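You operate a simulated robot arm through the tools that you are given. There is no shell and no other tool. Be economical: measure what you need, move in short steps, check, and stop when the job is done.

You run a simulated two-armed robot. Do the job below in one go: nothing can be reset, and whatever is moved stays where it is left.

## Task
Take the green housing from the top of the gear bench and put it on the shelf of the gear bench. Then put the orange wheel on the top of the low stand. Then shut the red bin lid that stands open. Then put the filter cartridge from the top of the grey table in the nest in the orange drawer. Keep to this order. Set down upright: green housing.
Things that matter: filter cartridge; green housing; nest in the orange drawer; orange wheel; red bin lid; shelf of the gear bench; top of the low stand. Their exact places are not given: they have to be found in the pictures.

Only the result counts: the job must be done as asked and must still hold three seconds after the hand-in. Knocking over, shifting, dropping, spilling or breaking anything else fails it. A push-on lid holds only when it is set on centred and level and pressed home; a screw cap is set on level and turned clockwise until tight.

## Robot
Two 7-joint arms with two-finger parallel grippers on one trunk, on a base that drives. Base frame: it is fixed to the floor where the robot stands at the start and does not move with it; the origin is under the middle of the robot, x ahead of it, y to its left, z up. Readings come in m, rad, newtons and seconds.
The left shoulder is at the start at [0.07, 0.133, 1.177], the right one opposite. Places, roughly: filter cartridge (7x7x16 cm) [10.9, 3.9, 0.9]; green housing (13x6x10 cm) [0.5, -0.2, 0.9]; nest in the orange drawer [8.8, 0, 0.9]; orange wheel (8x8x5 cm) [0.7, -0.1, 0.4]; red bin lid [10.1, 5.6, 0.9]; shelf of the gear bench [0.6, -0.5, 0.4]; top of the low stand [-1.3, 3.4, 0.3]. Payload 1.57 kg a hand.
The TCP of each hand is the grasp point between the finger pads, 0.03 m short of the fingertips. In the tool frame z runs along the fingers and y along their closing line. Largest opening 0.08 m; finger width 0.017, thickness 0.012; the body of the gripper, 0.04 by 0.082 m, starts 0.08 m behind the TCP.
Orientation is that of the tool frame in the base frame, as [roll, pitch, yaw] about the fixed x, y, z axes, in that order (R = Rz(yaw) Ry(pitch) Rx(roll)). With the fingers straight down and closing along the base's y, the tool's x points along the base's -x, its y along +y and its z along -z.

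## Interface
- The arms move only by the tool jog_arm. It takes "left_rows", "right_rows" or both (then of equal length, played together; a hand with none holds still); each is a list of rows, each an object of numbers (a shift or turn left out is 0, a gripper value left out holds the last): "x", "y", "z": the shift along the tool's x, y, z in m; "wx", "wy", "wz": the turn, a rotation vector about the tool's x, y, z in degrees; "gripper": the opening, from 0 (shut) to 1 (fully open). In form: [{"x": .., "y": .., "z": .., "wx": .., "wy": .., "wz": .., "gripper": ..}, ...]. A call has 1 to 10 rows; each row shifts and turns the commanded pose from where the row before left it, along the tool's axes as they then stand. A row lasts 0.2 s, in which the tool goes at most 0.05 m and 0.15 rad; a call with a longer step from one row to the next is refused whole, and so is a gripper value outside its range. A pose out of reach is approached as far as the arm can. The call stops where the force on the tool passes 40 N (or 10 N more than at its start, if that is more) or the arm is blocked; 0.2 s more then pass. The fingers move at their own pace (about 0.153 m/s each) and stop on an object; they squeeze with about 23 N. The grip force told is the motor's: it shows also when the fingers shut on nothing. Time passes only in rows, and 0.2 s behind the last, so rows that do not move let the fingers close. The reply holds the time, the measured pose of the TCP, the force on the tool along the base axes, the opening and the grip force, in the units named above and with some noise, with the torque about the TCP (base axes, N m) and any sound that the robot's microphone picked up.
- Cameras (640 x 400 px; columns grow to the right, rows downward): "scene" is now at [0.1193, -0.0392, 1.3667]; the picture's right is [-0.45, -0.89, 0.00], its down [-0.71, 0.36, -0.60] and it looks along [0.54, -0.27, -0.80] (base axes); focal length 267 px, centre (320, 200). "left" rides on the left gripper at [0.072, 0.007, -0.122] in its tool frame; the picture's right is [-0.09, 1.00, 0.00], its down [-0.84, -0.08, -0.54] and it looks along [-0.54, -0.05, 0.84] (tool axes); focal length 238 px, centre (320, 200). "right" rides on the right gripper at [0.072, -0.007, -0.122] in its tool frame; the picture's right is [0.09, 1.00, 0.00], its down [-0.84, 0.08, -0.54] and it looks along [-0.54, 0.05, 0.84] (tool axes); focal length 238 px, centre (320, 200).
- capture(camera): a new picture of that camera. It takes no simulated time.
- raise_lower(by): slides the trunk up (or, below 0, down) by that many m; the arms and the scene camera ride with it, the base frame stays. It gives what a move gives, with no picture.
- steer(legs): drives the robot by 1 to 6 legs, each [ahead, left, turn to the left] in m, m and rad, along the robot's own axes; the way and the turn of a leg run together, so that a leg with both is an arc; at most 1.5 m and 3.142 rad a leg. The arms and the cameras ride along, it lands a little off, and it stops where it bumps. It gives what a move gives.
- aim_head(pan, tilt): turns the head with the scene camera to pan (to the left, within 1.501 rad either way) and tilt (down, from -0.506 to 1.204), counted from straight ahead of the robot. It gives what a move gives.
- pixel_to_xyz(camera, pixels): for up to 12 pixels [column, row] of the newest picture of that camera ("zoom" is the newest enlarged one), the place [x, y, z] in the base frame of the surface seen there, good to about 0.002 m, but the place of the scene camera against the robot may be out by one fixed shift of up to 0.018 m in any direction. It takes no simulated time.
- close_up(camera, box): a new picture of the part [left, top, right, bottom] of that camera's present view, enlarged. It takes no simulated time.
- finish_job(): hands the job in; it is judged then, once.

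Work in short steps. Measure before you move; look again where a grasp or a placing could have gone wrong, and mend it. You have 110 turns and 108 pictures in all, those below and enlarged ones among them. Open the grippers and draw the arms clear of the work before you hand the job in, unless the task says otherwise; then end with one line.

The tools are called after ">>>" as name(argument=value, ...) on one line, values as JSON. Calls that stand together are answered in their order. jog_arm: Moves the arms, as the interface text tells. Its arguments: {"type":"object","properties":{"left_rows":{"type":"array","items":{"type":"object","properties":{"x":{"type":"number"},"y":{"type":"number"},"z":{"type":"number"},"wx":{"type":"number"},"wy":{"type":"number"},"wz":{"type":"number"},"gripper":{"type":"number"}}}},"right_rows":{"type":"array","items":{"type":"object","properties":{"x":{"type":"number"},"y":{"type":"number"},"z":{"type":"number"},"wx":{"type":"number"},"wy":{"type":"number"},"wz":{"type":"number"},"gripper":{"type":"number"}}}}},"required":[]} The other tools are called the same way: raise_lower (by) slides the trunk up or down; steer (legs) drives the base; aim_head (pan, tilt) turns the head that bears the scene camera; capture (camera) takes a picture; pixel_to_xyz (camera, pixels) gives the place of the surface under pixels of a picture; close_up (camera, box) takes an enlarged picture of a part of a camera's view; finish_job () hands the job in.

At the start:

```text
time_s: 0.0
left_tool_pos: [0.4482, 0.0336, 1.0984]
left_tcp_rot: [-3.142, 0.002, 3.141]
left_contact_force: [0.9, 0.1, 0.2]
left_moment: [0.03, -0.06, 0.03]
left_gripper_width: 0.0804
left_finger_force: 0.2
right_tool_pos: [0.3849, -0.3784, 1.0919]
right_tcp_rot: [-3.141, 0.002, 3.141]
right_contact_force: [0.3, 0.0, 0.2]
right_moment: [-0.02, 0.04, 0.02]
right_gripper_width: 0.0799
right_finger_force: 0.0
trunk travel left (down, up): [-0.751, 0.189]
robot x, y, heading: [0.0054, 0.0018, -0.003]
head pan, tilt: [-0.468, 0.923]
```

scene: 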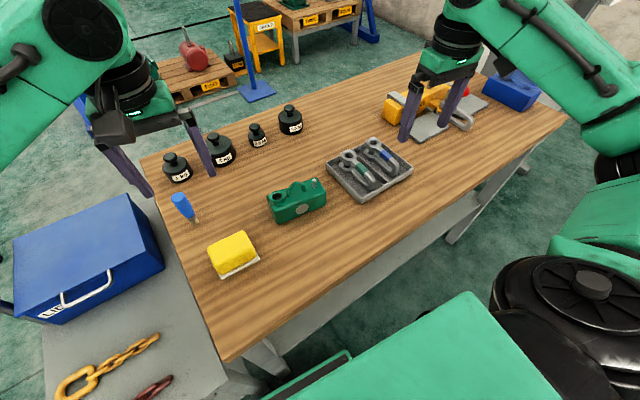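
right: 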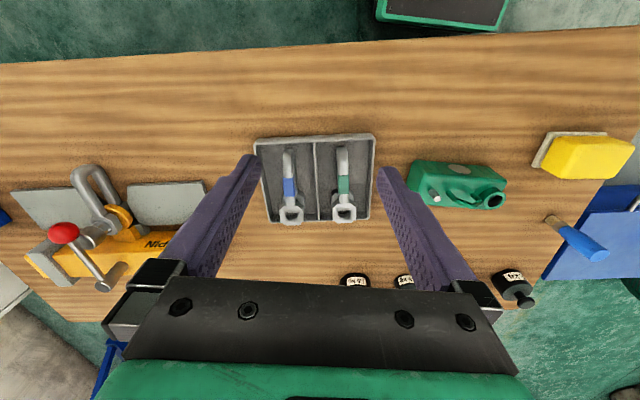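
left: 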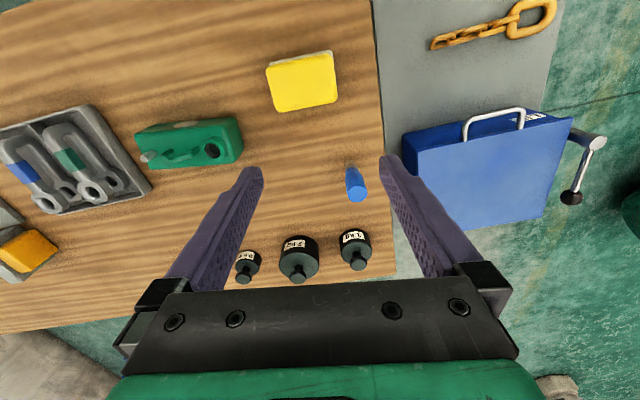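

The green housing is at about (297,200) in the scene picture, on the bench top. I measure it and the bench edges.

>>> pixel_to_xyz(camera="scene", pixels=[[268, 200], [275, 222], [325, 207], [323, 182], [297, 190], [220, 360], [565, 118], [143, 158], [250, 340], [300, 320], [230, 250], [445, 235]])

>>> pixel_to_xyz(camera="right", pixels=[[412, 165], [505, 175], [500, 207], [415, 195], [460, 170], [435, 195], [495, 200], [460, 50], [300, 60], [600, 35]])

>>> close_up(camera="scene", box=[240, 150, 360, 250])

```text
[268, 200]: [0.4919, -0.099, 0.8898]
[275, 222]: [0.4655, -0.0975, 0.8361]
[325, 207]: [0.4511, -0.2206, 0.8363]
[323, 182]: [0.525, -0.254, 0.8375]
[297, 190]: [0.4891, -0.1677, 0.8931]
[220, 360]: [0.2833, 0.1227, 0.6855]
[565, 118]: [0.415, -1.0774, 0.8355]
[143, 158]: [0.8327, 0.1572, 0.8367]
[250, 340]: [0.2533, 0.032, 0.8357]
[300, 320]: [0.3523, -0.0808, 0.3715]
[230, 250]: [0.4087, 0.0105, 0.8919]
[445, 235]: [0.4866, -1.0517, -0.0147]
```

```text
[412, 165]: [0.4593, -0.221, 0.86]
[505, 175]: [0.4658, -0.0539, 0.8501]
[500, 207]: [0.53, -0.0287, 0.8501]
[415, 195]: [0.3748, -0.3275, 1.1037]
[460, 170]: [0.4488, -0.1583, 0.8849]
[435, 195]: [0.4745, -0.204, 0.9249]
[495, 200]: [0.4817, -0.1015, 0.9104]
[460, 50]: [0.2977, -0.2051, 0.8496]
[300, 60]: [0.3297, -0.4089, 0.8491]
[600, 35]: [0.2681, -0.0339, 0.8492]
```

```text
4.00 times, centred on (300, 200) of scene
```

zoom: 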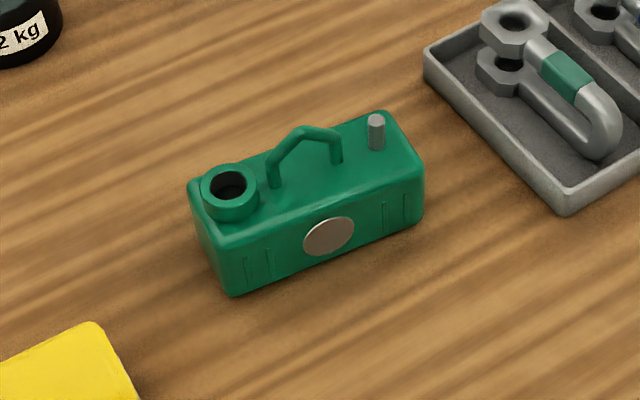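

The camera readings show a fixed shift of the scene camera (bench top 0.836 there, 0.850 in the hand camera). I need to see the shelf below, so I back away and look.

>>> steer(legs=[[-0.9, 0, 0]])

>>> raise_lower(by=-0.6)

>>> aim_head(pan=-0.2, tilt=0.15)

>>> capture(camera="scene")

```text
time_s: 4.7
left_tool_pos: [-0.4473, 0.0346, 1.098]
left_tcp_rot: [3.14, -0.003, -3.116]
left_contact_force: [0.4, -0.2, 0.5]
left_moment: [-0.01, -0.01, -0.01]
left_gripper_width: 0.08
left_finger_force: 0.1
right_tool_pos: [-0.5016, -0.3788, 1.0911]
right_tcp_rot: [-3.141, 0.0, -3.116]
right_contact_force: [-0.3, 0.4, -0.1]
right_moment: [-0.01, -0.02, 0.05]
right_gripper_width: 0.0802
right_finger_force: 0.0
trunk travel left (down, up): [-0.751, 0.189]
robot x, y, heading: [-0.8964, -0.0123, 0.023]
head pan, tilt: [-0.468, 0.923]
```

```text
refused: -0.6 is not a number from -0.4 to 0.4
```

```text
time_s: 5.8
left_tool_pos: [-0.4475, 0.0345, 1.0982]
left_tcp_rot: [-3.141, 0.0, -3.117]
left_contact_force: [0.0, -0.1, -1.3]
left_moment: [-0.04, 0.01, 0.0]
left_gripper_width: 0.08
left_finger_force: 0.1
right_tool_pos: [-0.5019, -0.3797, 1.0909]
right_tcp_rot: [-3.141, 0.0, -3.117]
right_contact_force: [0.2, -0.6, 0.0]
right_moment: [0.03, -0.01, 0.03]
right_gripper_width: 0.0799
right_finger_force: 0.0
trunk travel left (down, up): [-0.751, 0.189]
robot x, y, heading: [-0.8955, -0.0144, 0.025]
head pan, tilt: [-0.201, 0.15]
```

```text
103 pictures are left
```

scene: 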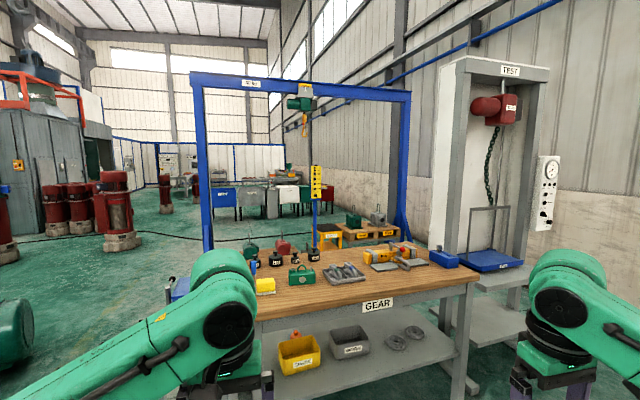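

The gear bench has a lower shelf with a yellow bin, grey bin and two discs. I lower the trunk and take a closer look.

>>> raise_lower(by=-0.4)

>>> aim_head(pan=-0.2, tilt=0.25)

>>> capture(camera="scene")

```text
time_s: 9.7
left_tool_pos: [-0.4483, 0.0341, 0.6978]
left_tcp_rot: [-3.141, 0.0, -3.117]
left_contact_force: [0.0, -0.3, -0.2]
left_moment: [0.02, 0.03, -0.03]
left_gripper_width: 0.08
left_finger_force: 0.1
right_tool_pos: [-0.5017, -0.3798, 0.6915]
right_tcp_rot: [-3.14, 0.0, -3.116]
right_contact_force: [-0.9, 0.0, 0.3]
right_moment: [0.05, -0.02, 0.01]
right_gripper_width: 0.08
right_finger_force: 0.0
trunk travel left (down, up): [-0.351, 0.589]
robot x, y, heading: [-0.8917, -0.007, 0.024]
head pan, tilt: [-0.201, 0.15]
```

```text
time_s: 10.3
left_tool_pos: [-0.4477, 0.0345, 0.6973]
left_tcp_rot: [3.14, 0.001, -3.119]
left_contact_force: [-0.3, 0.1, -0.1]
left_moment: [0.0, -0.01, -0.02]
left_gripper_width: 0.0799
left_finger_force: 0.1
right_tool_pos: [-0.5023, -0.3806, 0.6912]
right_tcp_rot: [-3.141, -0.001, -3.117]
right_contact_force: [0.0, 0.2, -0.3]
right_moment: [-0.01, -0.01, -0.01]
right_gripper_width: 0.08
right_finger_force: 0.1
trunk travel left (down, up): [-0.351, 0.589]
robot x, y, heading: [-0.8958, -0.0143, 0.022]
head pan, tilt: [-0.201, 0.25]
```

```text
102 pictures are left
```

scene: 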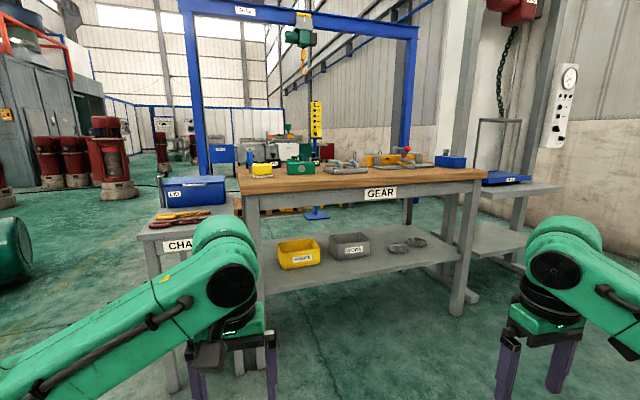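

>>> close_up(camera="scene", box=[240, 180, 480, 330])

>>> pixel_to_xyz(camera="scene", pixels=[[320, 275], [280, 285], [400, 275], [430, 258], [270, 250], [285, 268], [320, 262], [370, 250], [415, 240], [320, 208], [380, 203], [300, 160]])

```text
2.67 times, centred on (360, 255) of scene
```

zoom: 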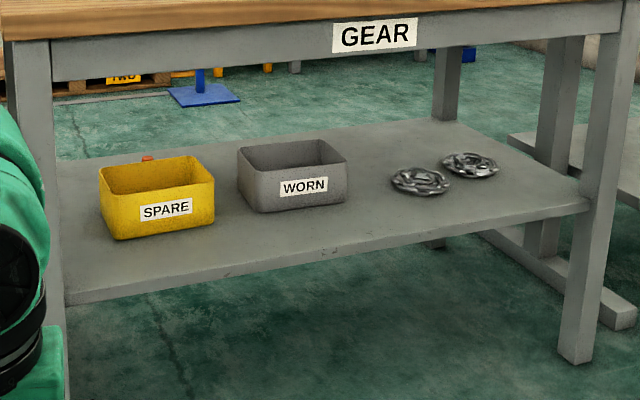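

```text
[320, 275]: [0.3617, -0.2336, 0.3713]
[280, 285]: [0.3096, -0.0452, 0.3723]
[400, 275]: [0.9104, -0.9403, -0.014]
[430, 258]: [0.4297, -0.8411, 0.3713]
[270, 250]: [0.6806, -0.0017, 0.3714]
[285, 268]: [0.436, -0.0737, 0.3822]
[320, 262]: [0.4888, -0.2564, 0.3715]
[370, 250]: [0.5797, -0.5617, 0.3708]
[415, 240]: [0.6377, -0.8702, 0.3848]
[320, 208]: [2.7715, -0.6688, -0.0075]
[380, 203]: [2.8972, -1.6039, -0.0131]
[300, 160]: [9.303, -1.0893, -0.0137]
```

The orange wheel is hidden behind the yellow SPARE bin. The shelf (z≈0.385 after correction) is free in its front strip near y −0.55. I go back up to the bench with the right tool turned to close across the housing's narrow side.

>>> raise_lower(by=0.4)

>>> steer(legs=[[0.9, 0.0, -0.022]])

>>> jog_arm(right_rows=[{"wz": -8.5}, {"wz": -8.5}, {"wz": -8.5}, {"wz": -8.5}, {"wz": -8.5}, {"wz": -8.5}, {"wz": -8.5}, {"wz": -8.5}, {"wz": -8.5}, {"wz": -8.5}])

>>> capture(camera="right")

```text
time_s: 14.2
left_tool_pos: [-0.4473, 0.0343, 1.0976]
left_tcp_rot: [3.141, -0.001, -3.118]
left_contact_force: [-0.6, -0.1, 0.1]
left_moment: [0.02, 0.01, 0.02]
left_gripper_width: 0.0802
left_finger_force: 0.1
right_tool_pos: [-0.5018, -0.3793, 1.0914]
right_tcp_rot: [-3.14, 0.001, -3.117]
right_contact_force: [0.4, 0.7, -0.6]
right_moment: [0.05, -0.01, -0.01]
right_gripper_width: 0.0801
right_finger_force: 0.1
trunk travel left (down, up): [-0.751, 0.189]
robot x, y, heading: [-0.8942, -0.0073, 0.021]
head pan, tilt: [-0.201, 0.25]
```

```text
time_s: 18.9
left_tool_pos: [0.4558, 0.04, 1.0976]
left_tcp_rot: [-3.141, 0.001, -3.137]
left_contact_force: [-0.8, 0.0, 0.3]
left_moment: [0.02, -0.01, -0.01]
left_gripper_width: 0.0801
left_finger_force: 0.0
right_tool_pos: [0.3941, -0.3731, 1.0912]
right_tcp_rot: [3.141, 0.0, -3.137]
right_contact_force: [0.1, 0.1, 0.1]
right_moment: [-0.04, 0.0, 0.0]
right_gripper_width: 0.0796
right_finger_force: 0.1
trunk travel left (down, up): [-0.751, 0.189]
robot x, y, heading: [0.0052, 0.003, 0.006]
head pan, tilt: [-0.201, 0.25]
```

```text
time_s: 21.1
left_tool_pos: [0.4562, 0.0395, 1.0976]
left_tcp_rot: [-3.141, 0.001, -3.136]
left_contact_force: [0.2, 0.0, -0.4]
left_moment: [-0.02, 0.04, -0.01]
left_gripper_width: 0.0798
left_finger_force: 0.2
right_tool_pos: [0.3931, -0.3738, 1.0912]
right_tcp_rot: [-3.141, 0.001, -1.649]
right_contact_force: [0.1, 0.1, -0.2]
right_moment: [-0.01, -0.01, 0.02]
right_gripper_width: 0.0799
right_finger_force: 0.1
trunk travel left (down, up): [-0.751, 0.189]
robot x, y, heading: [0.011, 0.0014, 0.005]
head pan, tilt: [-0.201, 0.25]
```

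```text
100 pictures are left
```

right: 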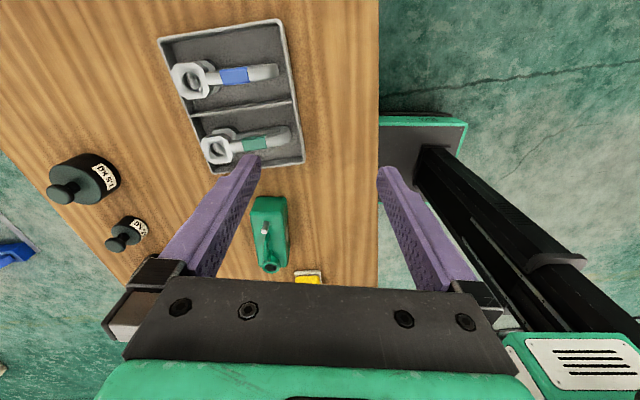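

The housing shows at (270,235) with its long axis nearly along base y. I measure its edges in this view.

>>> pixel_to_xyz(camera="right", pixels=[[255, 202], [284, 200], [263, 270], [287, 262], [251, 215], [289, 240], [270, 205], [265, 230], [270, 250], [305, 160], [296, 230]])

>>> close_up(camera="right", box=[210, 170, 338, 290])

```text
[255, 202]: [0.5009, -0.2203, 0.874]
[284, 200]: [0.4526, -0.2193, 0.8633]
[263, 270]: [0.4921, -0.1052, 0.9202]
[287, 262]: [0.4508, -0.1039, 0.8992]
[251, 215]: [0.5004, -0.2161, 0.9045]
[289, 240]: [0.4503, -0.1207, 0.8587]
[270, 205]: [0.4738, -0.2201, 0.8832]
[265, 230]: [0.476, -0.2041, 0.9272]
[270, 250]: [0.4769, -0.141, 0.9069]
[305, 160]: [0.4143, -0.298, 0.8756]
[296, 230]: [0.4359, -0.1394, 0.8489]
```

```text
3.33 times, centred on (274, 230) of right
```

zoom: 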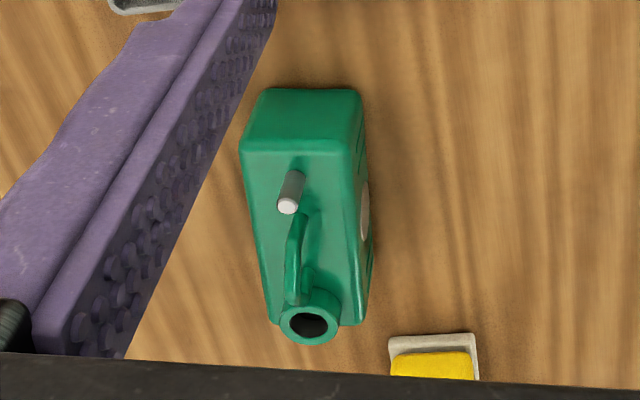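

>>> pixel_to_xyz(camera="zoom", pixels=[[246, 160], [342, 162], [262, 290], [352, 295], [300, 95], [270, 200], [335, 220], [340, 260], [364, 300], [360, 120], [290, 205], [300, 218]])

```text
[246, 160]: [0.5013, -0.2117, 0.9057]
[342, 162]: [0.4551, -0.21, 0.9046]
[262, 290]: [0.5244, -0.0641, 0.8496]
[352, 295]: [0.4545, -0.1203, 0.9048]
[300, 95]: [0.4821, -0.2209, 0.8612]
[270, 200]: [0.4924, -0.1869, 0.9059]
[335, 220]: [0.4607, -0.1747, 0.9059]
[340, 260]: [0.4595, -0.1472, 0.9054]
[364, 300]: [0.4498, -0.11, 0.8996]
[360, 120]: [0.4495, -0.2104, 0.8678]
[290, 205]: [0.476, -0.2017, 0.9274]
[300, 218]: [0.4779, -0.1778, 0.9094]
```

The housing lies along base y: x 0.450–0.503, y −0.22 to −0.09, top z 0.906. I tilt the tool 40° from vertical towards +y and go to a pre-grasp point.

>>> jog_arm(right_rows=[{"wz": -4.5}, {"wy": -8}, {"wy": -8}, {"wy": -8}, {"wy": -8}, {"wy": -8}])

>>> jog_arm(right_rows=[{"x": -0.005, "y": -0.021, "z": 0.0414}, {"x": -0.005, "y": -0.021, "z": 0.0414}, {"x": -0.005, "y": -0.021, "z": 0.0414}, {"x": -0.005, "y": -0.021, "z": 0.0414}])

>>> capture(camera="right")

```text
time_s: 22.5
left_tool_pos: [0.4562, 0.0375, 1.0964]
left_tcp_rot: [3.14, -0.001, -3.137]
left_contact_force: [0.3, 0.3, -0.1]
left_moment: [0.0, 0.04, 0.03]
left_gripper_width: 0.0799
left_finger_force: 0.1
right_tool_pos: [0.3933, -0.3747, 1.0903]
right_tcp_rot: [-3.14, 0.701, -1.573]
right_contact_force: [0.7, 0.3, -0.5]
right_moment: [0.03, 0.01, -0.01]
right_gripper_width: 0.0799
right_finger_force: 0.1
trunk travel left (down, up): [-0.751, 0.189]
robot x, y, heading: [0.0046, 0.0016, 0.002]
head pan, tilt: [-0.201, 0.25]
```

```text
time_s: 23.5
left_tool_pos: [0.4585, 0.0389, 1.0975]
left_tcp_rot: [-3.14, -0.002, -3.136]
left_contact_force: [0.3, 0.6, 0.4]
left_moment: [0.0, 0.01, 0.01]
left_gripper_width: 0.0801
left_finger_force: 0.0
right_tool_pos: [0.4802, -0.2544, 0.9752]
right_tcp_rot: [3.14, 0.697, -1.575]
right_contact_force: [0.4, 0.5, 0.3]
right_moment: [0.0, 0.03, 0.04]
right_gripper_width: 0.0801
right_finger_force: 0.1
trunk travel left (down, up): [-0.751, 0.189]
robot x, y, heading: [0.009, 0.0033, 0.003]
head pan, tilt: [-0.201, 0.25]
```

```text
98 pictures are left
```

right: 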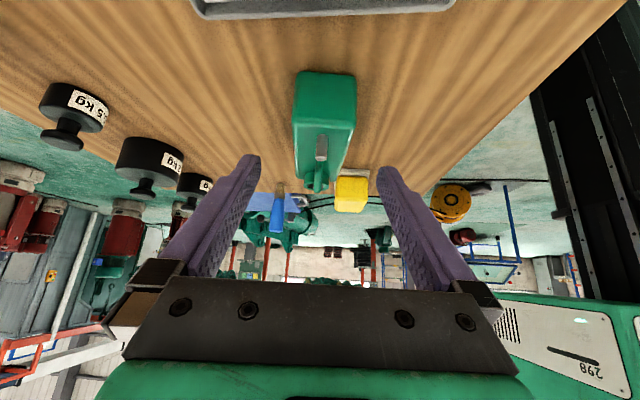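

The fingers straddle the housing (centre column ~320). I advance 0.12 m along the tool and close.

>>> jog_arm(right_rows=[{"z": 0.04, "y": 0.002}, {"z": 0.04}, {"z": 0.04}, {"gripper": 0}, {}, {}])

>>> capture(camera="right")

```text
time_s: 24.9
left_tool_pos: [0.4563, 0.039, 1.0972]
left_tcp_rot: [-3.141, 0.0, -3.136]
left_contact_force: [0.3, 0.2, 0.6]
left_moment: [0.02, 0.04, 0.01]
left_gripper_width: 0.0801
left_finger_force: 0.1
right_tool_pos: [0.4742, -0.1731, 0.8844]
right_tcp_rot: [-3.139, 0.697, -1.574]
right_contact_force: [3.1, -0.2, 4.1]
right_moment: [-0.23, -0.21, -0.01]
right_gripper_width: 0.0557
right_finger_force: 23.0
trunk travel left (down, up): [-0.751, 0.189]
robot x, y, heading: [0.0071, 0.0027, 0.007]
head pan, tilt: [-0.201, 0.25]
```

```text
97 pictures are left
```

right: 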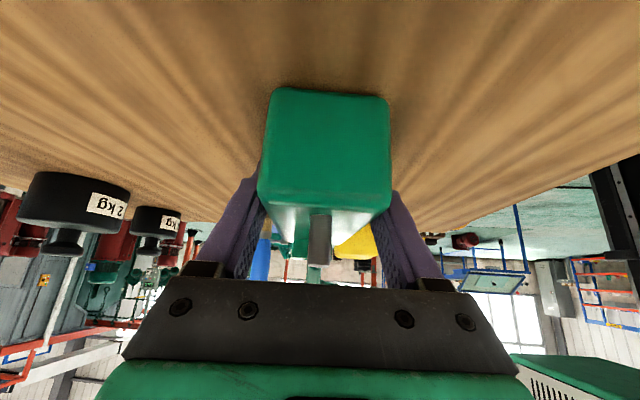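

Grip is firm (width 0.0557, 23 N). I lift straight up 0.12 m.

>>> jog_arm(right_rows=[{"x": -0.0257, "z": -0.0306}, {"x": -0.0257, "z": -0.0306}, {"x": -0.0257, "z": -0.0306}, {}])

>>> capture(camera="right")

```text
time_s: 25.9
left_tool_pos: [0.4564, 0.0372, 1.0971]
left_tcp_rot: [-3.14, 0.0, -3.137]
left_contact_force: [-0.5, -0.8, -0.9]
left_moment: [0.02, 0.0, 0.01]
left_gripper_width: 0.0801
left_finger_force: 0.0
right_tool_pos: [0.4769, -0.1726, 1.0063]
right_tcp_rot: [3.14, 0.696, -1.572]
right_contact_force: [0.1, 0.4, -5.5]
right_moment: [-0.05, -0.02, 0.0]
right_gripper_width: 0.0076
right_finger_force: 23.1
trunk travel left (down, up): [-0.751, 0.189]
robot x, y, heading: [0.006, 0.0037, 0.003]
head pan, tilt: [-0.201, 0.25]
```

```text
96 pictures are left
```

right: 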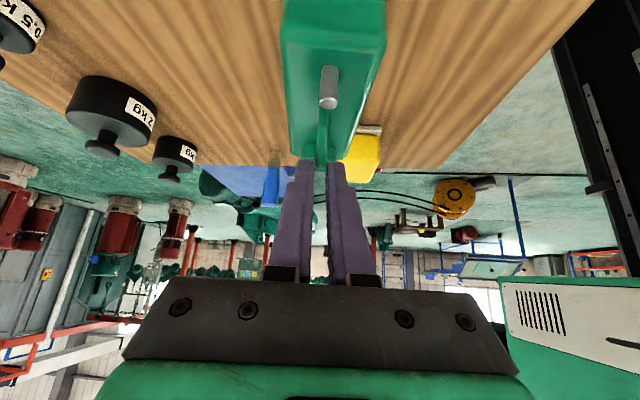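

The fingers slipped up the body; width is now 0.0076 with 5.5 N load, so they seem to hold the handle. I check with the head camera.

>>> aim_head(pan=-0.4, tilt=0.7)

>>> close_up(camera="scene", box=[160, 80, 480, 280])

```text
time_s: 26.8
left_tool_pos: [0.4566, 0.038, 1.098]
left_tcp_rot: [-3.141, 0.0, -3.138]
left_contact_force: [-0.6, 0.4, -0.4]
left_moment: [0.02, 0.05, 0.0]
left_gripper_width: 0.08
left_finger_force: 0.2
right_tool_pos: [0.4762, -0.1748, 1.0059]
right_tcp_rot: [3.14, 0.698, -1.574]
right_contact_force: [-0.6, -0.1, -6.0]
right_moment: [-0.1, 0.0, 0.01]
right_gripper_width: 0.0078
right_finger_force: 23.1
trunk travel left (down, up): [-0.751, 0.189]
robot x, y, heading: [0.0051, 0.0019, 0.003]
head pan, tilt: [-0.4, 0.7]
```

```text
2.00 times, centred on (320, 180) of scene
```

zoom: 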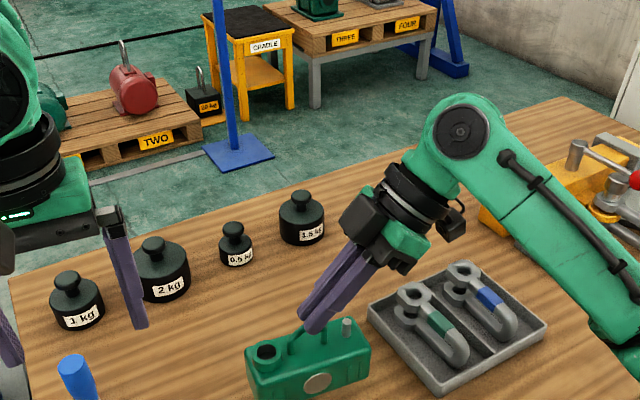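

>>> capture(camera="scene")

>>> pixel_to_xyz(camera="right", pixels=[[290, 50], [375, 55], [300, 130], [350, 130], [345, 140], [310, 60], [365, 60], [330, 20], [335, 100]])

>>> close_up(camera="scene", box=[260, 200, 380, 300])

```text
94 pictures are left
```

scene: 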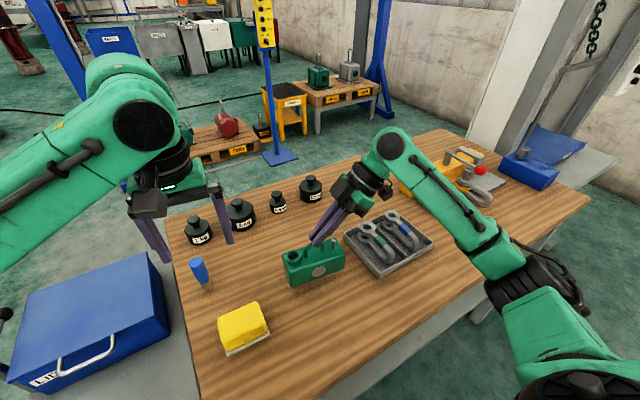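

```text
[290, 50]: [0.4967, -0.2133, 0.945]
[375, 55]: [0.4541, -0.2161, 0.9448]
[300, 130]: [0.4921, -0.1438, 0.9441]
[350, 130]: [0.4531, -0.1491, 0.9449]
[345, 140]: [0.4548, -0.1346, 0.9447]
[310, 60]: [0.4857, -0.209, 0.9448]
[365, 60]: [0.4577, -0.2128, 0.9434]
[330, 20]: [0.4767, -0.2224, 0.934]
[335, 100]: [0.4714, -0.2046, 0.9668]
```

```text
4.00 times, centred on (320, 250) of scene
```

zoom: 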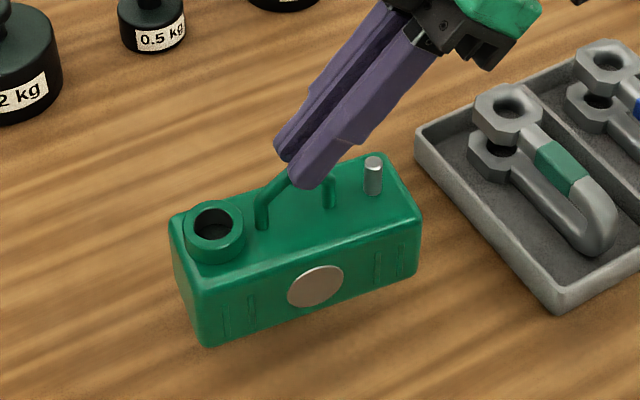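

The housing hangs level from the handle (top face 0.9448, lifted 0.039). For the shelf a flatter tool angle gives more room under the apron (bottom ≈0.69), so I set it back down, and regrasp the handle at 60° from vertical.

>>> jog_arm(right_rows=[{"x": 0.0122, "z": 0.0146}, {"x": 0.0122, "z": 0.0146}, {}, {"gripper": 0.6}, {}, {}])

>>> capture(camera="right")

```text
time_s: 28.2
left_tool_pos: [0.4562, 0.039, 1.0982]
left_tcp_rot: [3.141, 0.001, -3.137]
left_contact_force: [-0.4, -0.8, 0.9]
left_moment: [0.04, -0.02, 0.0]
left_gripper_width: 0.0801
left_finger_force: 0.0
right_tool_pos: [0.475, -0.1749, 0.968]
right_tcp_rot: [3.141, 0.698, -1.575]
right_contact_force: [0.6, 0.2, -1.2]
right_moment: [-0.01, -0.01, -0.02]
right_gripper_width: 0.0479
right_finger_force: 0.0
trunk travel left (down, up): [-0.751, 0.189]
robot x, y, heading: [0.0093, 0.0027, 0.005]
head pan, tilt: [-0.4, 0.7]
```

```text
92 pictures are left
```

right: 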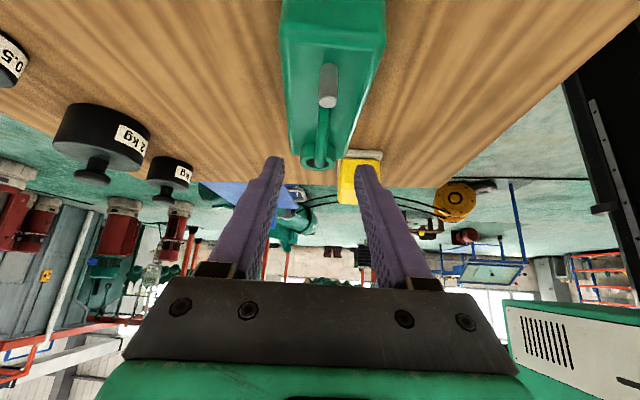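

Housing is set down upright. I measure the handle bar.

>>> pixel_to_xyz(camera="right", pixels=[[323, 115], [323, 125], [322, 135], [321, 143], [318, 160], [328, 70], [328, 100], [310, 60], [295, 35]])

>>> close_up(camera="right", box=[260, 0, 400, 180])

```text
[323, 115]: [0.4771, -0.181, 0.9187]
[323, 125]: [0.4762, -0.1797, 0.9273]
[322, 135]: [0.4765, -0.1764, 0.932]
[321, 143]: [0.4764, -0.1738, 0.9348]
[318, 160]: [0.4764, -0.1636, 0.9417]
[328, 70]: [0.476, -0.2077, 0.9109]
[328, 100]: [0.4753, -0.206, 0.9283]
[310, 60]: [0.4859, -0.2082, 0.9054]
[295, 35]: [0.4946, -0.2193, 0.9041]
```

```text
2.22 times, centred on (330, 90) of right
```

zoom: 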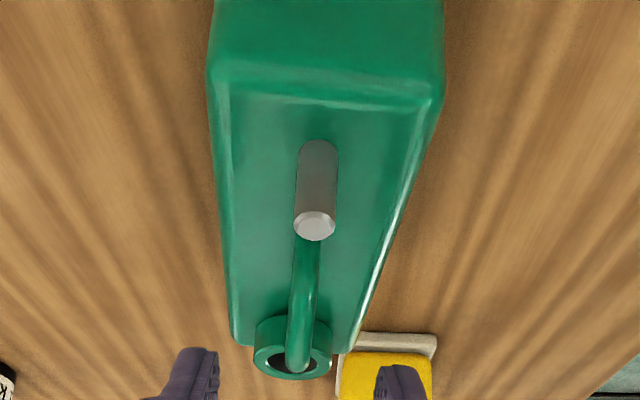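

Handle apex is at about (0.4765, −0.157, 0.945). I retract, tilt 20° more, and move to grip the bar deeper in the pads.

>>> jog_arm(right_rows=[{"z": -0.03}, {"z": -0.03}, {"wy": -6.667}, {"wy": -6.667}, {"wy": -6.666}, {"x": 0.0205, "z": 0.0165, "y": -0.0015}, {"x": 0.0205, "z": 0.0165}])

>>> capture(camera="right")

```text
time_s: 29.8
left_tool_pos: [0.4561, 0.0394, 1.0978]
left_tcp_rot: [-3.141, 0.0, -3.138]
left_contact_force: [0.4, 0.5, -0.1]
left_moment: [-0.02, 0.0, 0.0]
left_gripper_width: 0.08
left_finger_force: 0.1
right_tool_pos: [0.4788, -0.2062, 0.9622]
right_tcp_rot: [-3.14, 1.046, -1.576]
right_contact_force: [0.3, 0.5, -0.4]
right_moment: [0.0, -0.02, -0.01]
right_gripper_width: 0.048
right_finger_force: 0.1
trunk travel left (down, up): [-0.751, 0.189]
robot x, y, heading: [0.0072, 0.0036, 0.004]
head pan, tilt: [-0.4, 0.7]
```

```text
90 pictures are left
```

right: 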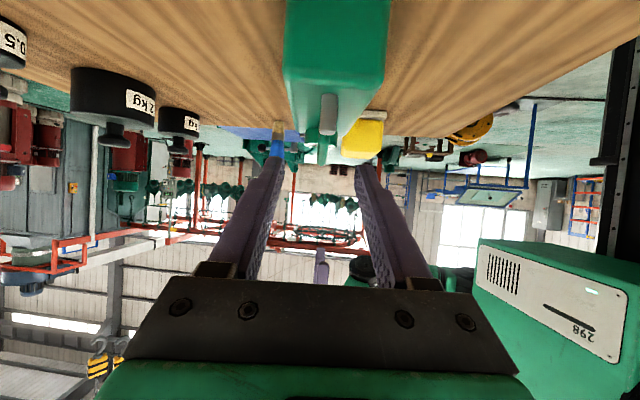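

The alignment is good. I advance 0.05 m, close on the handle bar, and lift a little.

>>> jog_arm(right_rows=[{"z": 0.025}, {"z": 0.025}, {"gripper": 0}, {}, {}, {"x": -0.026, "z": -0.015}, {"x": -0.026, "z": -0.015}, {}])

>>> capture(camera="right")

>>> close_up(camera="scene", box=[240, 180, 400, 300])

```text
time_s: 31.6
left_tool_pos: [0.4569, 0.0388, 1.0978]
left_tcp_rot: [3.14, -0.001, -3.137]
left_contact_force: [0.0, -0.4, -0.5]
left_moment: [0.0, -0.02, -0.03]
left_gripper_width: 0.0801
left_finger_force: 0.0
right_tool_pos: [0.4788, -0.1633, 0.9992]
right_tcp_rot: [3.139, 1.048, -1.577]
right_contact_force: [0.5, -0.7, -5.1]
right_moment: [0.0, -0.02, -0.03]
right_gripper_width: 0.008
right_finger_force: 22.6
trunk travel left (down, up): [-0.751, 0.189]
robot x, y, heading: [0.0055, 0.0041, 0.005]
head pan, tilt: [-0.4, 0.7]
```

```text
89 pictures are left
```

right: 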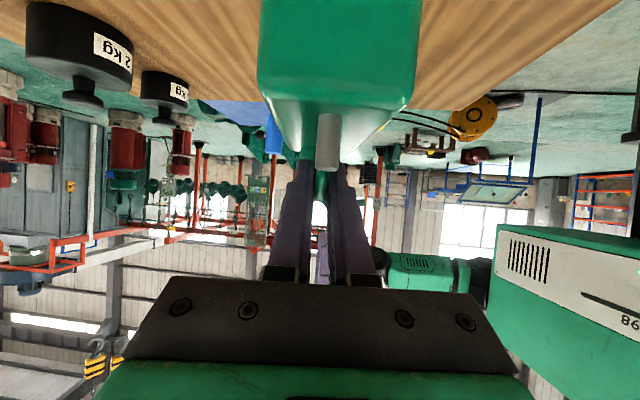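

```text
3.33 times, centred on (320, 240) of scene
```

zoom: 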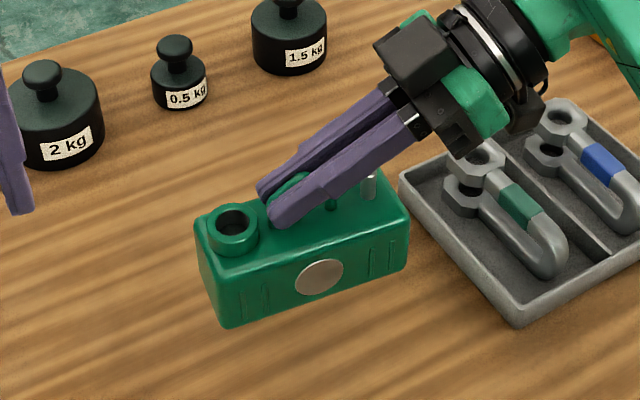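

The handle is held deep in the pads and the housing is level. I lift further, back off from the bench, then turn the hand to point forward and pull the left hand in.

>>> jog_arm(right_rows=[{"x": -0.026, "z": -0.015}, {"x": -0.026, "z": -0.015}, {"x": -0.026, "z": -0.015}, {}], left_rows=[{"z": -0.04}, {"z": -0.04}, {}, {}])

>>> steer(legs=[[-0.7, 0, 0]])

>>> jog_arm(right_rows=[{"wx": 6.2, "wz": 3.58}, {"wx": 6.2, "wz": 3.58}, {"wx": 6.2, "wz": 3.58}, {"wx": 6.2, "wz": 3.58}, {"wx": 6.2, "wz": 3.58}, {"wx": 6.2, "wz": 3.58}, {"wx": 6.2, "wz": 3.58}, {"wx": 6.2, "wz": 3.58}, {"wx": 6.2, "wz": 3.58}, {"wx": 6.2, "wz": 3.58}], left_rows=[{"x": 0.02, "y": 0.02}, {"x": 0.02, "y": 0.02}, {"x": 0.02, "y": 0.02}, {"x": 0.02, "y": 0.02}, {"x": 0.02, "y": 0.02}, {"x": 0.02, "y": 0.02}, {"x": 0.02, "y": 0.02}, {"x": 0.02, "y": 0.02}, {}, {}])

>>> jog_arm(right_rows=[{"wx": 7.96, "wz": 4.6}, {"wx": 7.96, "wz": 4.6}, {}])

>>> aim_head(pan=-0.5, tilt=0.4)

>>> capture(camera="scene")

```text
time_s: 32.6
left_tool_pos: [0.4578, 0.0371, 1.1794]
left_tcp_rot: [-3.141, -0.002, -3.137]
left_contact_force: [-0.6, -0.2, 0.0]
left_moment: [-0.01, -0.03, 0.01]
left_gripper_width: 0.0802
left_finger_force: 0.1
right_tool_pos: [0.4808, -0.165, 1.0877]
right_tcp_rot: [3.141, 1.047, -1.575]
right_contact_force: [0.1, -0.6, -4.3]
right_moment: [-0.02, -0.01, -0.03]
right_gripper_width: 0.0079
right_finger_force: 22.4
trunk travel left (down, up): [-0.751, 0.189]
robot x, y, heading: [0.0064, 0.0031, 0.007]
head pan, tilt: [-0.4, 0.7]
```

```text
time_s: 36.5
left_tool_pos: [-0.2601, 0.0326, 1.1784]
left_tcp_rot: [-3.141, -0.003, 3.125]
left_contact_force: [-0.5, -0.3, 0.1]
left_moment: [0.0, 0.02, 0.0]
left_gripper_width: 0.0801
left_finger_force: 0.0
right_tool_pos: [-0.2428, -0.1695, 1.0855]
right_tcp_rot: [3.14, 1.046, -1.598]
right_contact_force: [-0.7, 0.9, -5.6]
right_moment: [-0.02, 0.02, -0.01]
right_gripper_width: 0.0079
right_finger_force: 22.5
trunk travel left (down, up): [-0.751, 0.189]
robot x, y, heading: [-0.7103, 0.0077, -0.017]
head pan, tilt: [-0.4, 0.7]
```

```text
time_s: 38.8
left_tool_pos: [-0.4196, 0.1951, 1.1816]
left_tcp_rot: [3.141, 0.001, 3.128]
left_contact_force: [0.0, 0.2, -0.7]
left_moment: [0.01, -0.03, 0.0]
left_gripper_width: 0.08
left_finger_force: 0.1
right_tool_pos: [-0.241, -0.1724, 1.0909]
right_tcp_rot: [3.141, 1.045, -2.842]
right_contact_force: [-0.7, 0.3, -5.3]
right_moment: [-0.02, 0.0, 0.0]
right_gripper_width: 0.0077
right_finger_force: 22.7
right hand out of reach, approached as far as the arm can: row 8
trunk travel left (down, up): [-0.751, 0.189]
robot x, y, heading: [-0.708, 0.0035, -0.012]
head pan, tilt: [-0.4, 0.7]
```

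```text
refused: row 1 steps farther than a row can; nothing moved
```

```text
time_s: 39.5
left_tool_pos: [-0.4176, 0.1942, 1.1812]
left_tcp_rot: [3.141, -0.003, 3.128]
left_contact_force: [0.3, 0.7, 1.4]
left_moment: [0.02, 0.01, 0.01]
left_gripper_width: 0.0802
left_finger_force: 0.1
right_tool_pos: [-0.2417, -0.1725, 1.0895]
right_tcp_rot: [3.141, 1.046, -2.843]
right_contact_force: [0.3, 0.2, -4.4]
right_moment: [0.01, 0.04, -0.01]
right_gripper_width: 0.0079
right_finger_force: 22.5
trunk travel left (down, up): [-0.751, 0.189]
robot x, y, heading: [-0.711, 0.0062, -0.014]
head pan, tilt: [-0.499, 0.4]
```

```text
87 pictures are left
```

scene: 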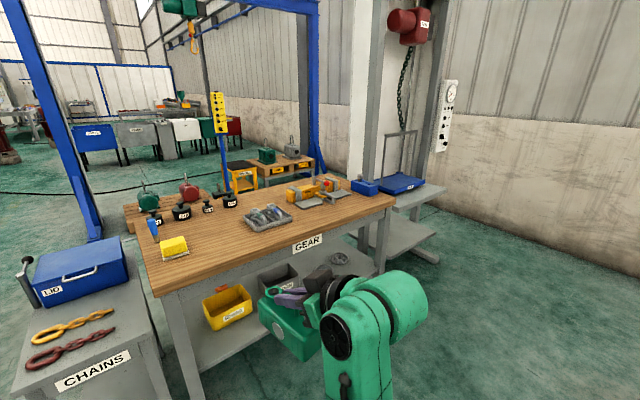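

The hand is 17° short of straight ahead; I turn it the rest, then lower the trunk while clear of the bench.

>>> jog_arm(right_rows=[{"wx": 4.8, "wz": 2.75}, {"wx": 4.8, "wz": 2.75}, {"wx": 4.8, "wz": 2.75}, {}])

>>> raise_lower(by=-0.4)

>>> raise_lower(by=-0.15)

>>> capture(camera="scene")

>>> capture(camera="right")

```text
time_s: 40.5
left_tool_pos: [-0.418, 0.1953, 1.1795]
left_tcp_rot: [-3.141, -0.001, 3.126]
left_contact_force: [-0.8, 0.0, 0.0]
left_moment: [0.02, -0.03, -0.03]
left_gripper_width: 0.0798
left_finger_force: 0.0
right_tool_pos: [-0.2405, -0.1724, 1.0874]
right_tcp_rot: [-3.141, 1.045, -3.13]
right_contact_force: [-0.3, 0.2, -4.8]
right_moment: [0.01, 0.03, 0.0]
right_gripper_width: 0.0081
right_finger_force: 23.5
trunk travel left (down, up): [-0.751, 0.189]
robot x, y, heading: [-0.7107, 0.008, -0.014]
head pan, tilt: [-0.499, 0.4]
```

```text
time_s: 44.4
left_tool_pos: [-0.4195, 0.1936, 0.7814]
left_tcp_rot: [-3.141, -0.001, 3.127]
left_contact_force: [0.2, 1.2, -0.8]
left_moment: [-0.01, 0.01, -0.05]
left_gripper_width: 0.0801
left_finger_force: 0.0
right_tool_pos: [-0.241, -0.1732, 0.6876]
right_tcp_rot: [-3.14, 1.046, -3.131]
right_contact_force: [-0.3, 0.1, -5.5]
right_moment: [0.01, 0.0, 0.01]
right_gripper_width: 0.0077
right_finger_force: 22.8
trunk travel left (down, up): [-0.351, 0.589]
robot x, y, heading: [-0.7099, 0.0054, -0.011]
head pan, tilt: [-0.499, 0.4]
```

```text
time_s: 46.1
left_tool_pos: [-0.4194, 0.1949, 0.6319]
left_tcp_rot: [-3.141, 0.0, 3.127]
left_contact_force: [0.3, -0.4, -0.1]
left_moment: [0.02, 0.0, 0.05]
left_gripper_width: 0.0797
left_finger_force: 0.0
right_tool_pos: [-0.242, -0.1732, 0.5381]
right_tcp_rot: [-3.138, 1.046, -3.131]
right_contact_force: [0.5, -1.0, -4.4]
right_moment: [0.0, 0.01, 0.02]
right_gripper_width: 0.008
right_finger_force: 23.2
trunk travel left (down, up): [-0.201, 0.739]
robot x, y, heading: [-0.7157, 0.0066, -0.015]
head pan, tilt: [-0.499, 0.4]
```

```text
86 pictures are left
```

scene: 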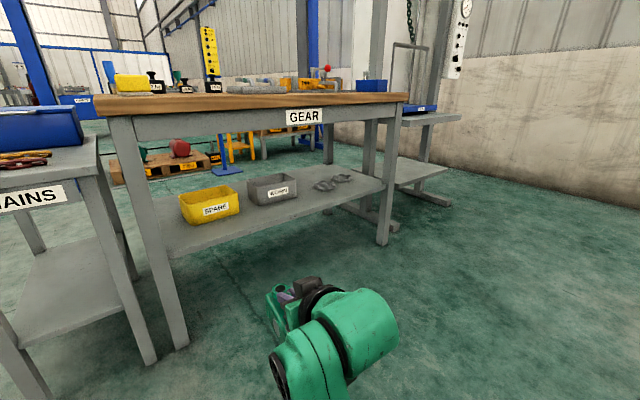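

```text
85 pictures are left
```

right: 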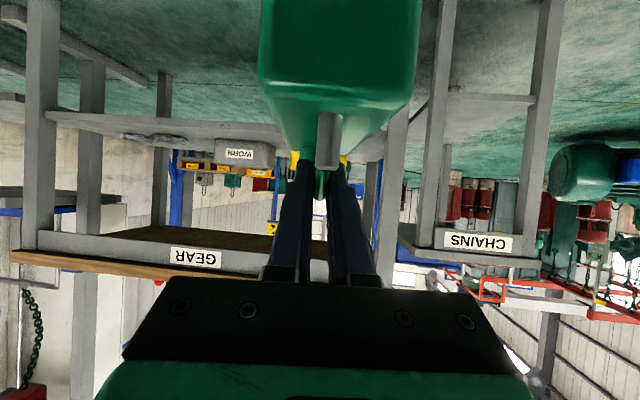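

The housing still hangs level in front of the shelf. I measure shelf front edge, bins, discs and apron.

>>> pixel_to_xyz(camera="scene", pixels=[[250, 230], [300, 214], [330, 200], [335, 205], [295, 195], [205, 223], [325, 190], [200, 135], [320, 122], [360, 186], [346, 178], [383, 225]])

>>> close_up(camera="scene", box=[130, 90, 420, 270])

```text
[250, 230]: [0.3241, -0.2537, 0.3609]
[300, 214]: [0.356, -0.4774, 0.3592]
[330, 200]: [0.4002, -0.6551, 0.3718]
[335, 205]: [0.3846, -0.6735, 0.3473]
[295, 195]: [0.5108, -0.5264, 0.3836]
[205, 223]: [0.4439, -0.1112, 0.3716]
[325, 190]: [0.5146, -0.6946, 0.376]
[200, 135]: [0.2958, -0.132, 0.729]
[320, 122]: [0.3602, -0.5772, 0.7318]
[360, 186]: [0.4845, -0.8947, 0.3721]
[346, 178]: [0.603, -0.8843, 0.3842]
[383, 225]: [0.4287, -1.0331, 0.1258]
```

```text
2.21 times, centred on (275, 180) of scene
```

zoom: 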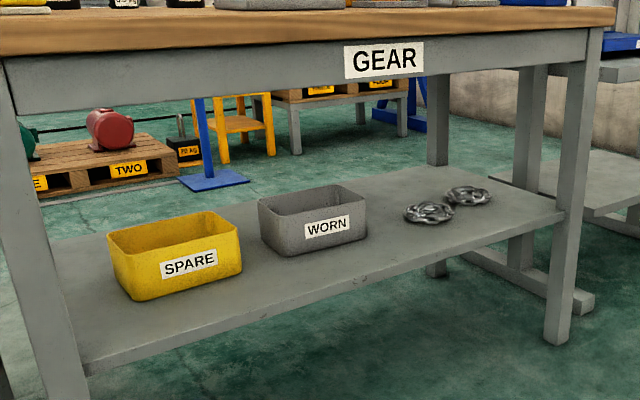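

The bench is turned about 8° and the free spot between the WORN bin and the discs is near (0.455, −0.59). I extend the right arm, sidestep and approach partway.

>>> jog_arm(right_rows=[{"x": -0.01875, "z": 0.0325}, {"x": -0.01875, "z": 0.0325}, {"x": -0.01875, "z": 0.0325}, {"x": -0.01875, "z": 0.0325}, {}])

>>> steer(legs=[[0, -0.41, 0.0], [0.3, 0, 0.1]])

>>> capture(camera="scene")

>>> capture(camera="right")

```text
time_s: 47.3
left_tool_pos: [-0.4188, 0.1962, 0.6308]
left_tcp_rot: [-3.141, -0.002, 3.128]
left_contact_force: [0.5, -0.7, 0.0]
left_moment: [0.0, -0.01, 0.0]
left_gripper_width: 0.0799
left_finger_force: 0.2
right_tool_pos: [-0.0874, -0.1738, 0.5371]
right_tcp_rot: [-3.138, 1.044, -3.131]
right_contact_force: [-0.7, -0.5, -4.0]
right_moment: [0.0, 0.03, -0.03]
right_gripper_width: 0.0078
right_finger_force: 22.9
trunk travel left (down, up): [-0.201, 0.739]
robot x, y, heading: [-0.7108, 0.0028, -0.019]
head pan, tilt: [-0.499, 0.4]
```

```text
time_s: 51.6
left_tool_pos: [-0.1354, -0.198, 0.6305]
left_tcp_rot: [-3.141, -0.002, -3.066]
left_contact_force: [0.1, -0.9, -0.2]
left_moment: [0.02, 0.0, 0.02]
left_gripper_width: 0.0802
left_finger_force: 0.0
right_tool_pos: [0.228, -0.5348, 0.5379]
right_tcp_rot: [-3.139, 1.044, -3.042]
right_contact_force: [-0.3, 0.1, -5.0]
right_moment: [-0.02, 0.0, 0.0]
right_gripper_width: 0.0079
right_finger_force: 22.5
trunk travel left (down, up): [-0.201, 0.739]
robot x, y, heading: [-0.4119, -0.4094, 0.082]
head pan, tilt: [-0.499, 0.4]
```

```text
83 pictures are left
```

scene: 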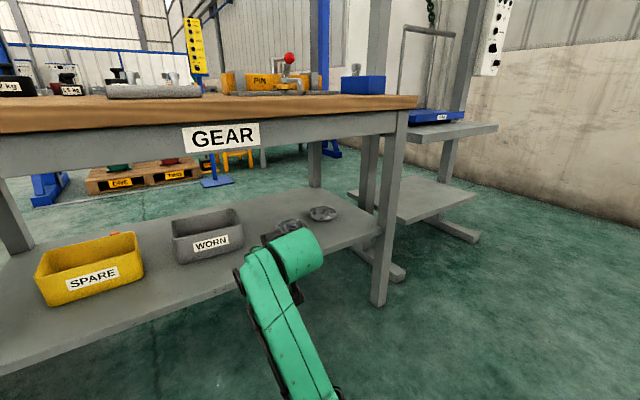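

```text
82 pictures are left
```

right: 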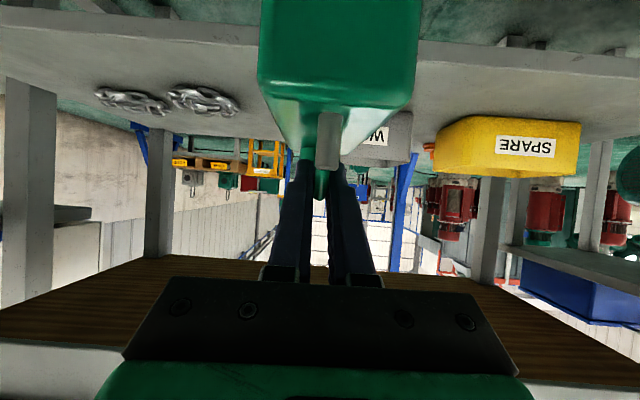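

In this inverted hand view the discs are at (205,100), (130,100), WORN at (385,135), SPARE at (510,145), and the orange wheel peeks out at (429,152). I measure them here.

>>> pixel_to_xyz(camera="right", pixels=[[170, 95], [205, 112], [240, 105], [205, 90], [398, 160], [410, 125], [412, 150], [429, 150], [436, 148], [250, 60], [230, 140], [150, 50]])

>>> close_up(camera="right", box=[340, 80, 600, 240])

```text
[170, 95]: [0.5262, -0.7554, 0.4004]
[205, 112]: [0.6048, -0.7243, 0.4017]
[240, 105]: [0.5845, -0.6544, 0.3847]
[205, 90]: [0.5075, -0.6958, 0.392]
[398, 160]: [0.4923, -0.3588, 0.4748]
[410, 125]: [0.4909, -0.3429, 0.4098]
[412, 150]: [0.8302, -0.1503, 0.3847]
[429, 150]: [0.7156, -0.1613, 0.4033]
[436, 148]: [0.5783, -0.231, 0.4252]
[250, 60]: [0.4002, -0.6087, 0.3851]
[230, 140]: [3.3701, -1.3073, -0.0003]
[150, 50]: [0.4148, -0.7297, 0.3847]
```

```text
2.46 times, centred on (470, 160) of right
```

zoom: 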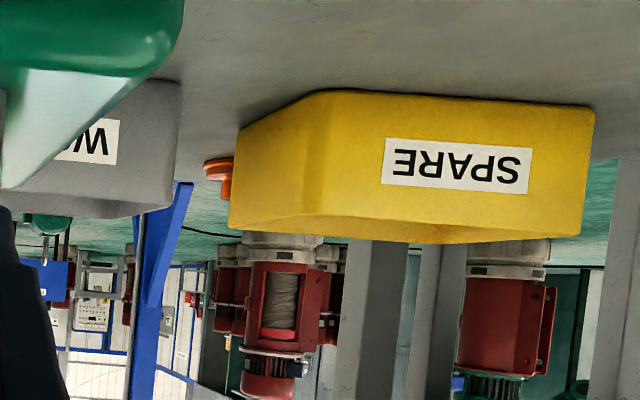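

The shelf is at z 0.385, the disc spans y −0.655 to −0.755. I drive in so the housing stands over about (0.45, −0.577).

>>> steer(legs=[[0.0, -0.06, 0], [0.212, 0, 0.0]])

>>> capture(camera="right")

>>> capture(camera="scene")

```text
time_s: 53.9
left_tool_pos: [0.09, -0.2416, 0.6296]
left_tcp_rot: [-3.141, -0.001, -3.074]
left_contact_force: [-0.2, -0.4, 0.0]
left_moment: [-0.03, 0.03, -0.04]
left_gripper_width: 0.08
left_finger_force: 0.1
right_tool_pos: [0.4522, -0.5814, 0.537]
right_tcp_rot: [-3.14, 1.044, -3.046]
right_contact_force: [0.6, -0.6, -4.2]
right_moment: [-0.02, 0.03, -0.01]
right_gripper_width: 0.0078
right_finger_force: 22.8
trunk travel left (down, up): [-0.201, 0.739]
robot x, y, heading: [-0.188, -0.4551, 0.072]
head pan, tilt: [-0.499, 0.4]
```

```text
80 pictures are left
```

right: 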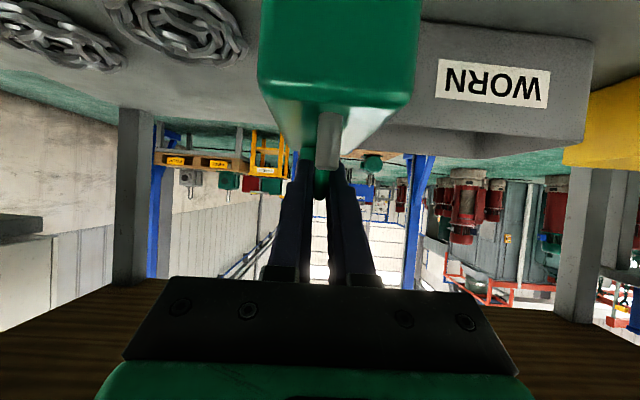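

```text
79 pictures are left
```

scene: 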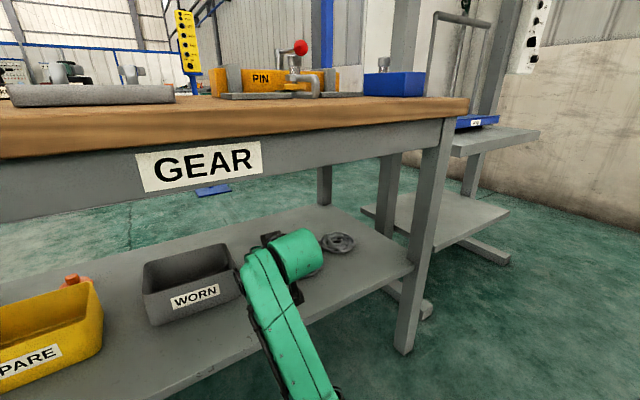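

Clear on both sides. I lower by 0.06 m, then probe in small steps for contact.

>>> jog_arm(right_rows=[{"x": 0.026, "z": 0.015}, {"x": 0.026, "z": 0.015}, {}])

>>> pixel_to_xyz(camera="right", pixels=[[422, 100], [420, 40], [245, 50]])

>>> close_up(camera="right", box=[200, 0, 460, 200])

```text
time_s: 54.7
left_tool_pos: [0.0896, -0.2417, 0.6311]
left_tcp_rot: [-3.142, -0.002, -3.072]
left_contact_force: [-0.1, -1.3, -0.4]
left_moment: [-0.03, 0.03, -0.01]
left_gripper_width: 0.0801
left_finger_force: 0.1
right_tool_pos: [0.4508, -0.5825, 0.4781]
right_tcp_rot: [-3.139, 1.045, -3.047]
right_contact_force: [0.8, -0.4, -4.7]
right_moment: [-0.02, -0.01, 0.02]
right_gripper_width: 0.008
right_finger_force: 23.1
trunk travel left (down, up): [-0.201, 0.739]
robot x, y, heading: [-0.1889, -0.4588, 0.069]
head pan, tilt: [-0.499, 0.4]
```

```text
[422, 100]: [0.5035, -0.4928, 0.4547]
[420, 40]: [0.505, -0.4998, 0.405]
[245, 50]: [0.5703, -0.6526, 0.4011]
```

```text
2.00 times, centred on (330, 100) of right
```

zoom: 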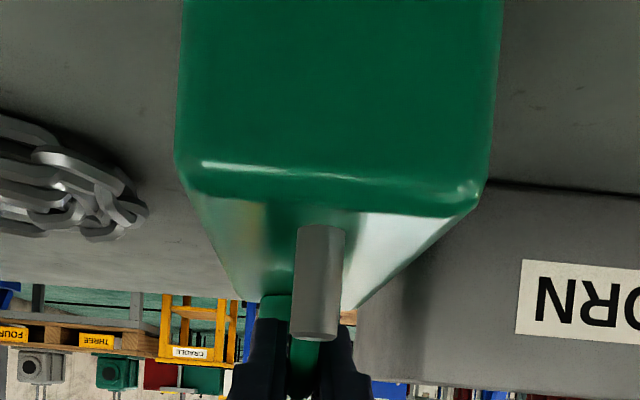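

>>> jog_arm(right_rows=[{"x": 0.0035, "z": 0.002}, {"x": 0.0026, "z": 0.0015}, {}])

```text
time_s: 55.5
left_tool_pos: [0.0883, -0.242, 0.6309]
left_tcp_rot: [-3.141, -0.001, -3.071]
left_contact_force: [-0.6, 0.3, 1.1]
left_moment: [-0.01, -0.03, 0.01]
left_gripper_width: 0.08
left_finger_force: 0.1
right_tool_pos: [0.4504, -0.5815, 0.4722]
right_tcp_rot: [-3.138, 1.047, -3.045]
right_contact_force: [0.2, -1.0, -1.2]
right_moment: [0.06, 0.24, 0.02]
right_gripper_width: 0.0081
right_finger_force: 22.8
trunk travel left (down, up): [-0.201, 0.739]
robot x, y, heading: [-0.1861, -0.4594, 0.07]
head pan, tilt: [-0.499, 0.4]
```

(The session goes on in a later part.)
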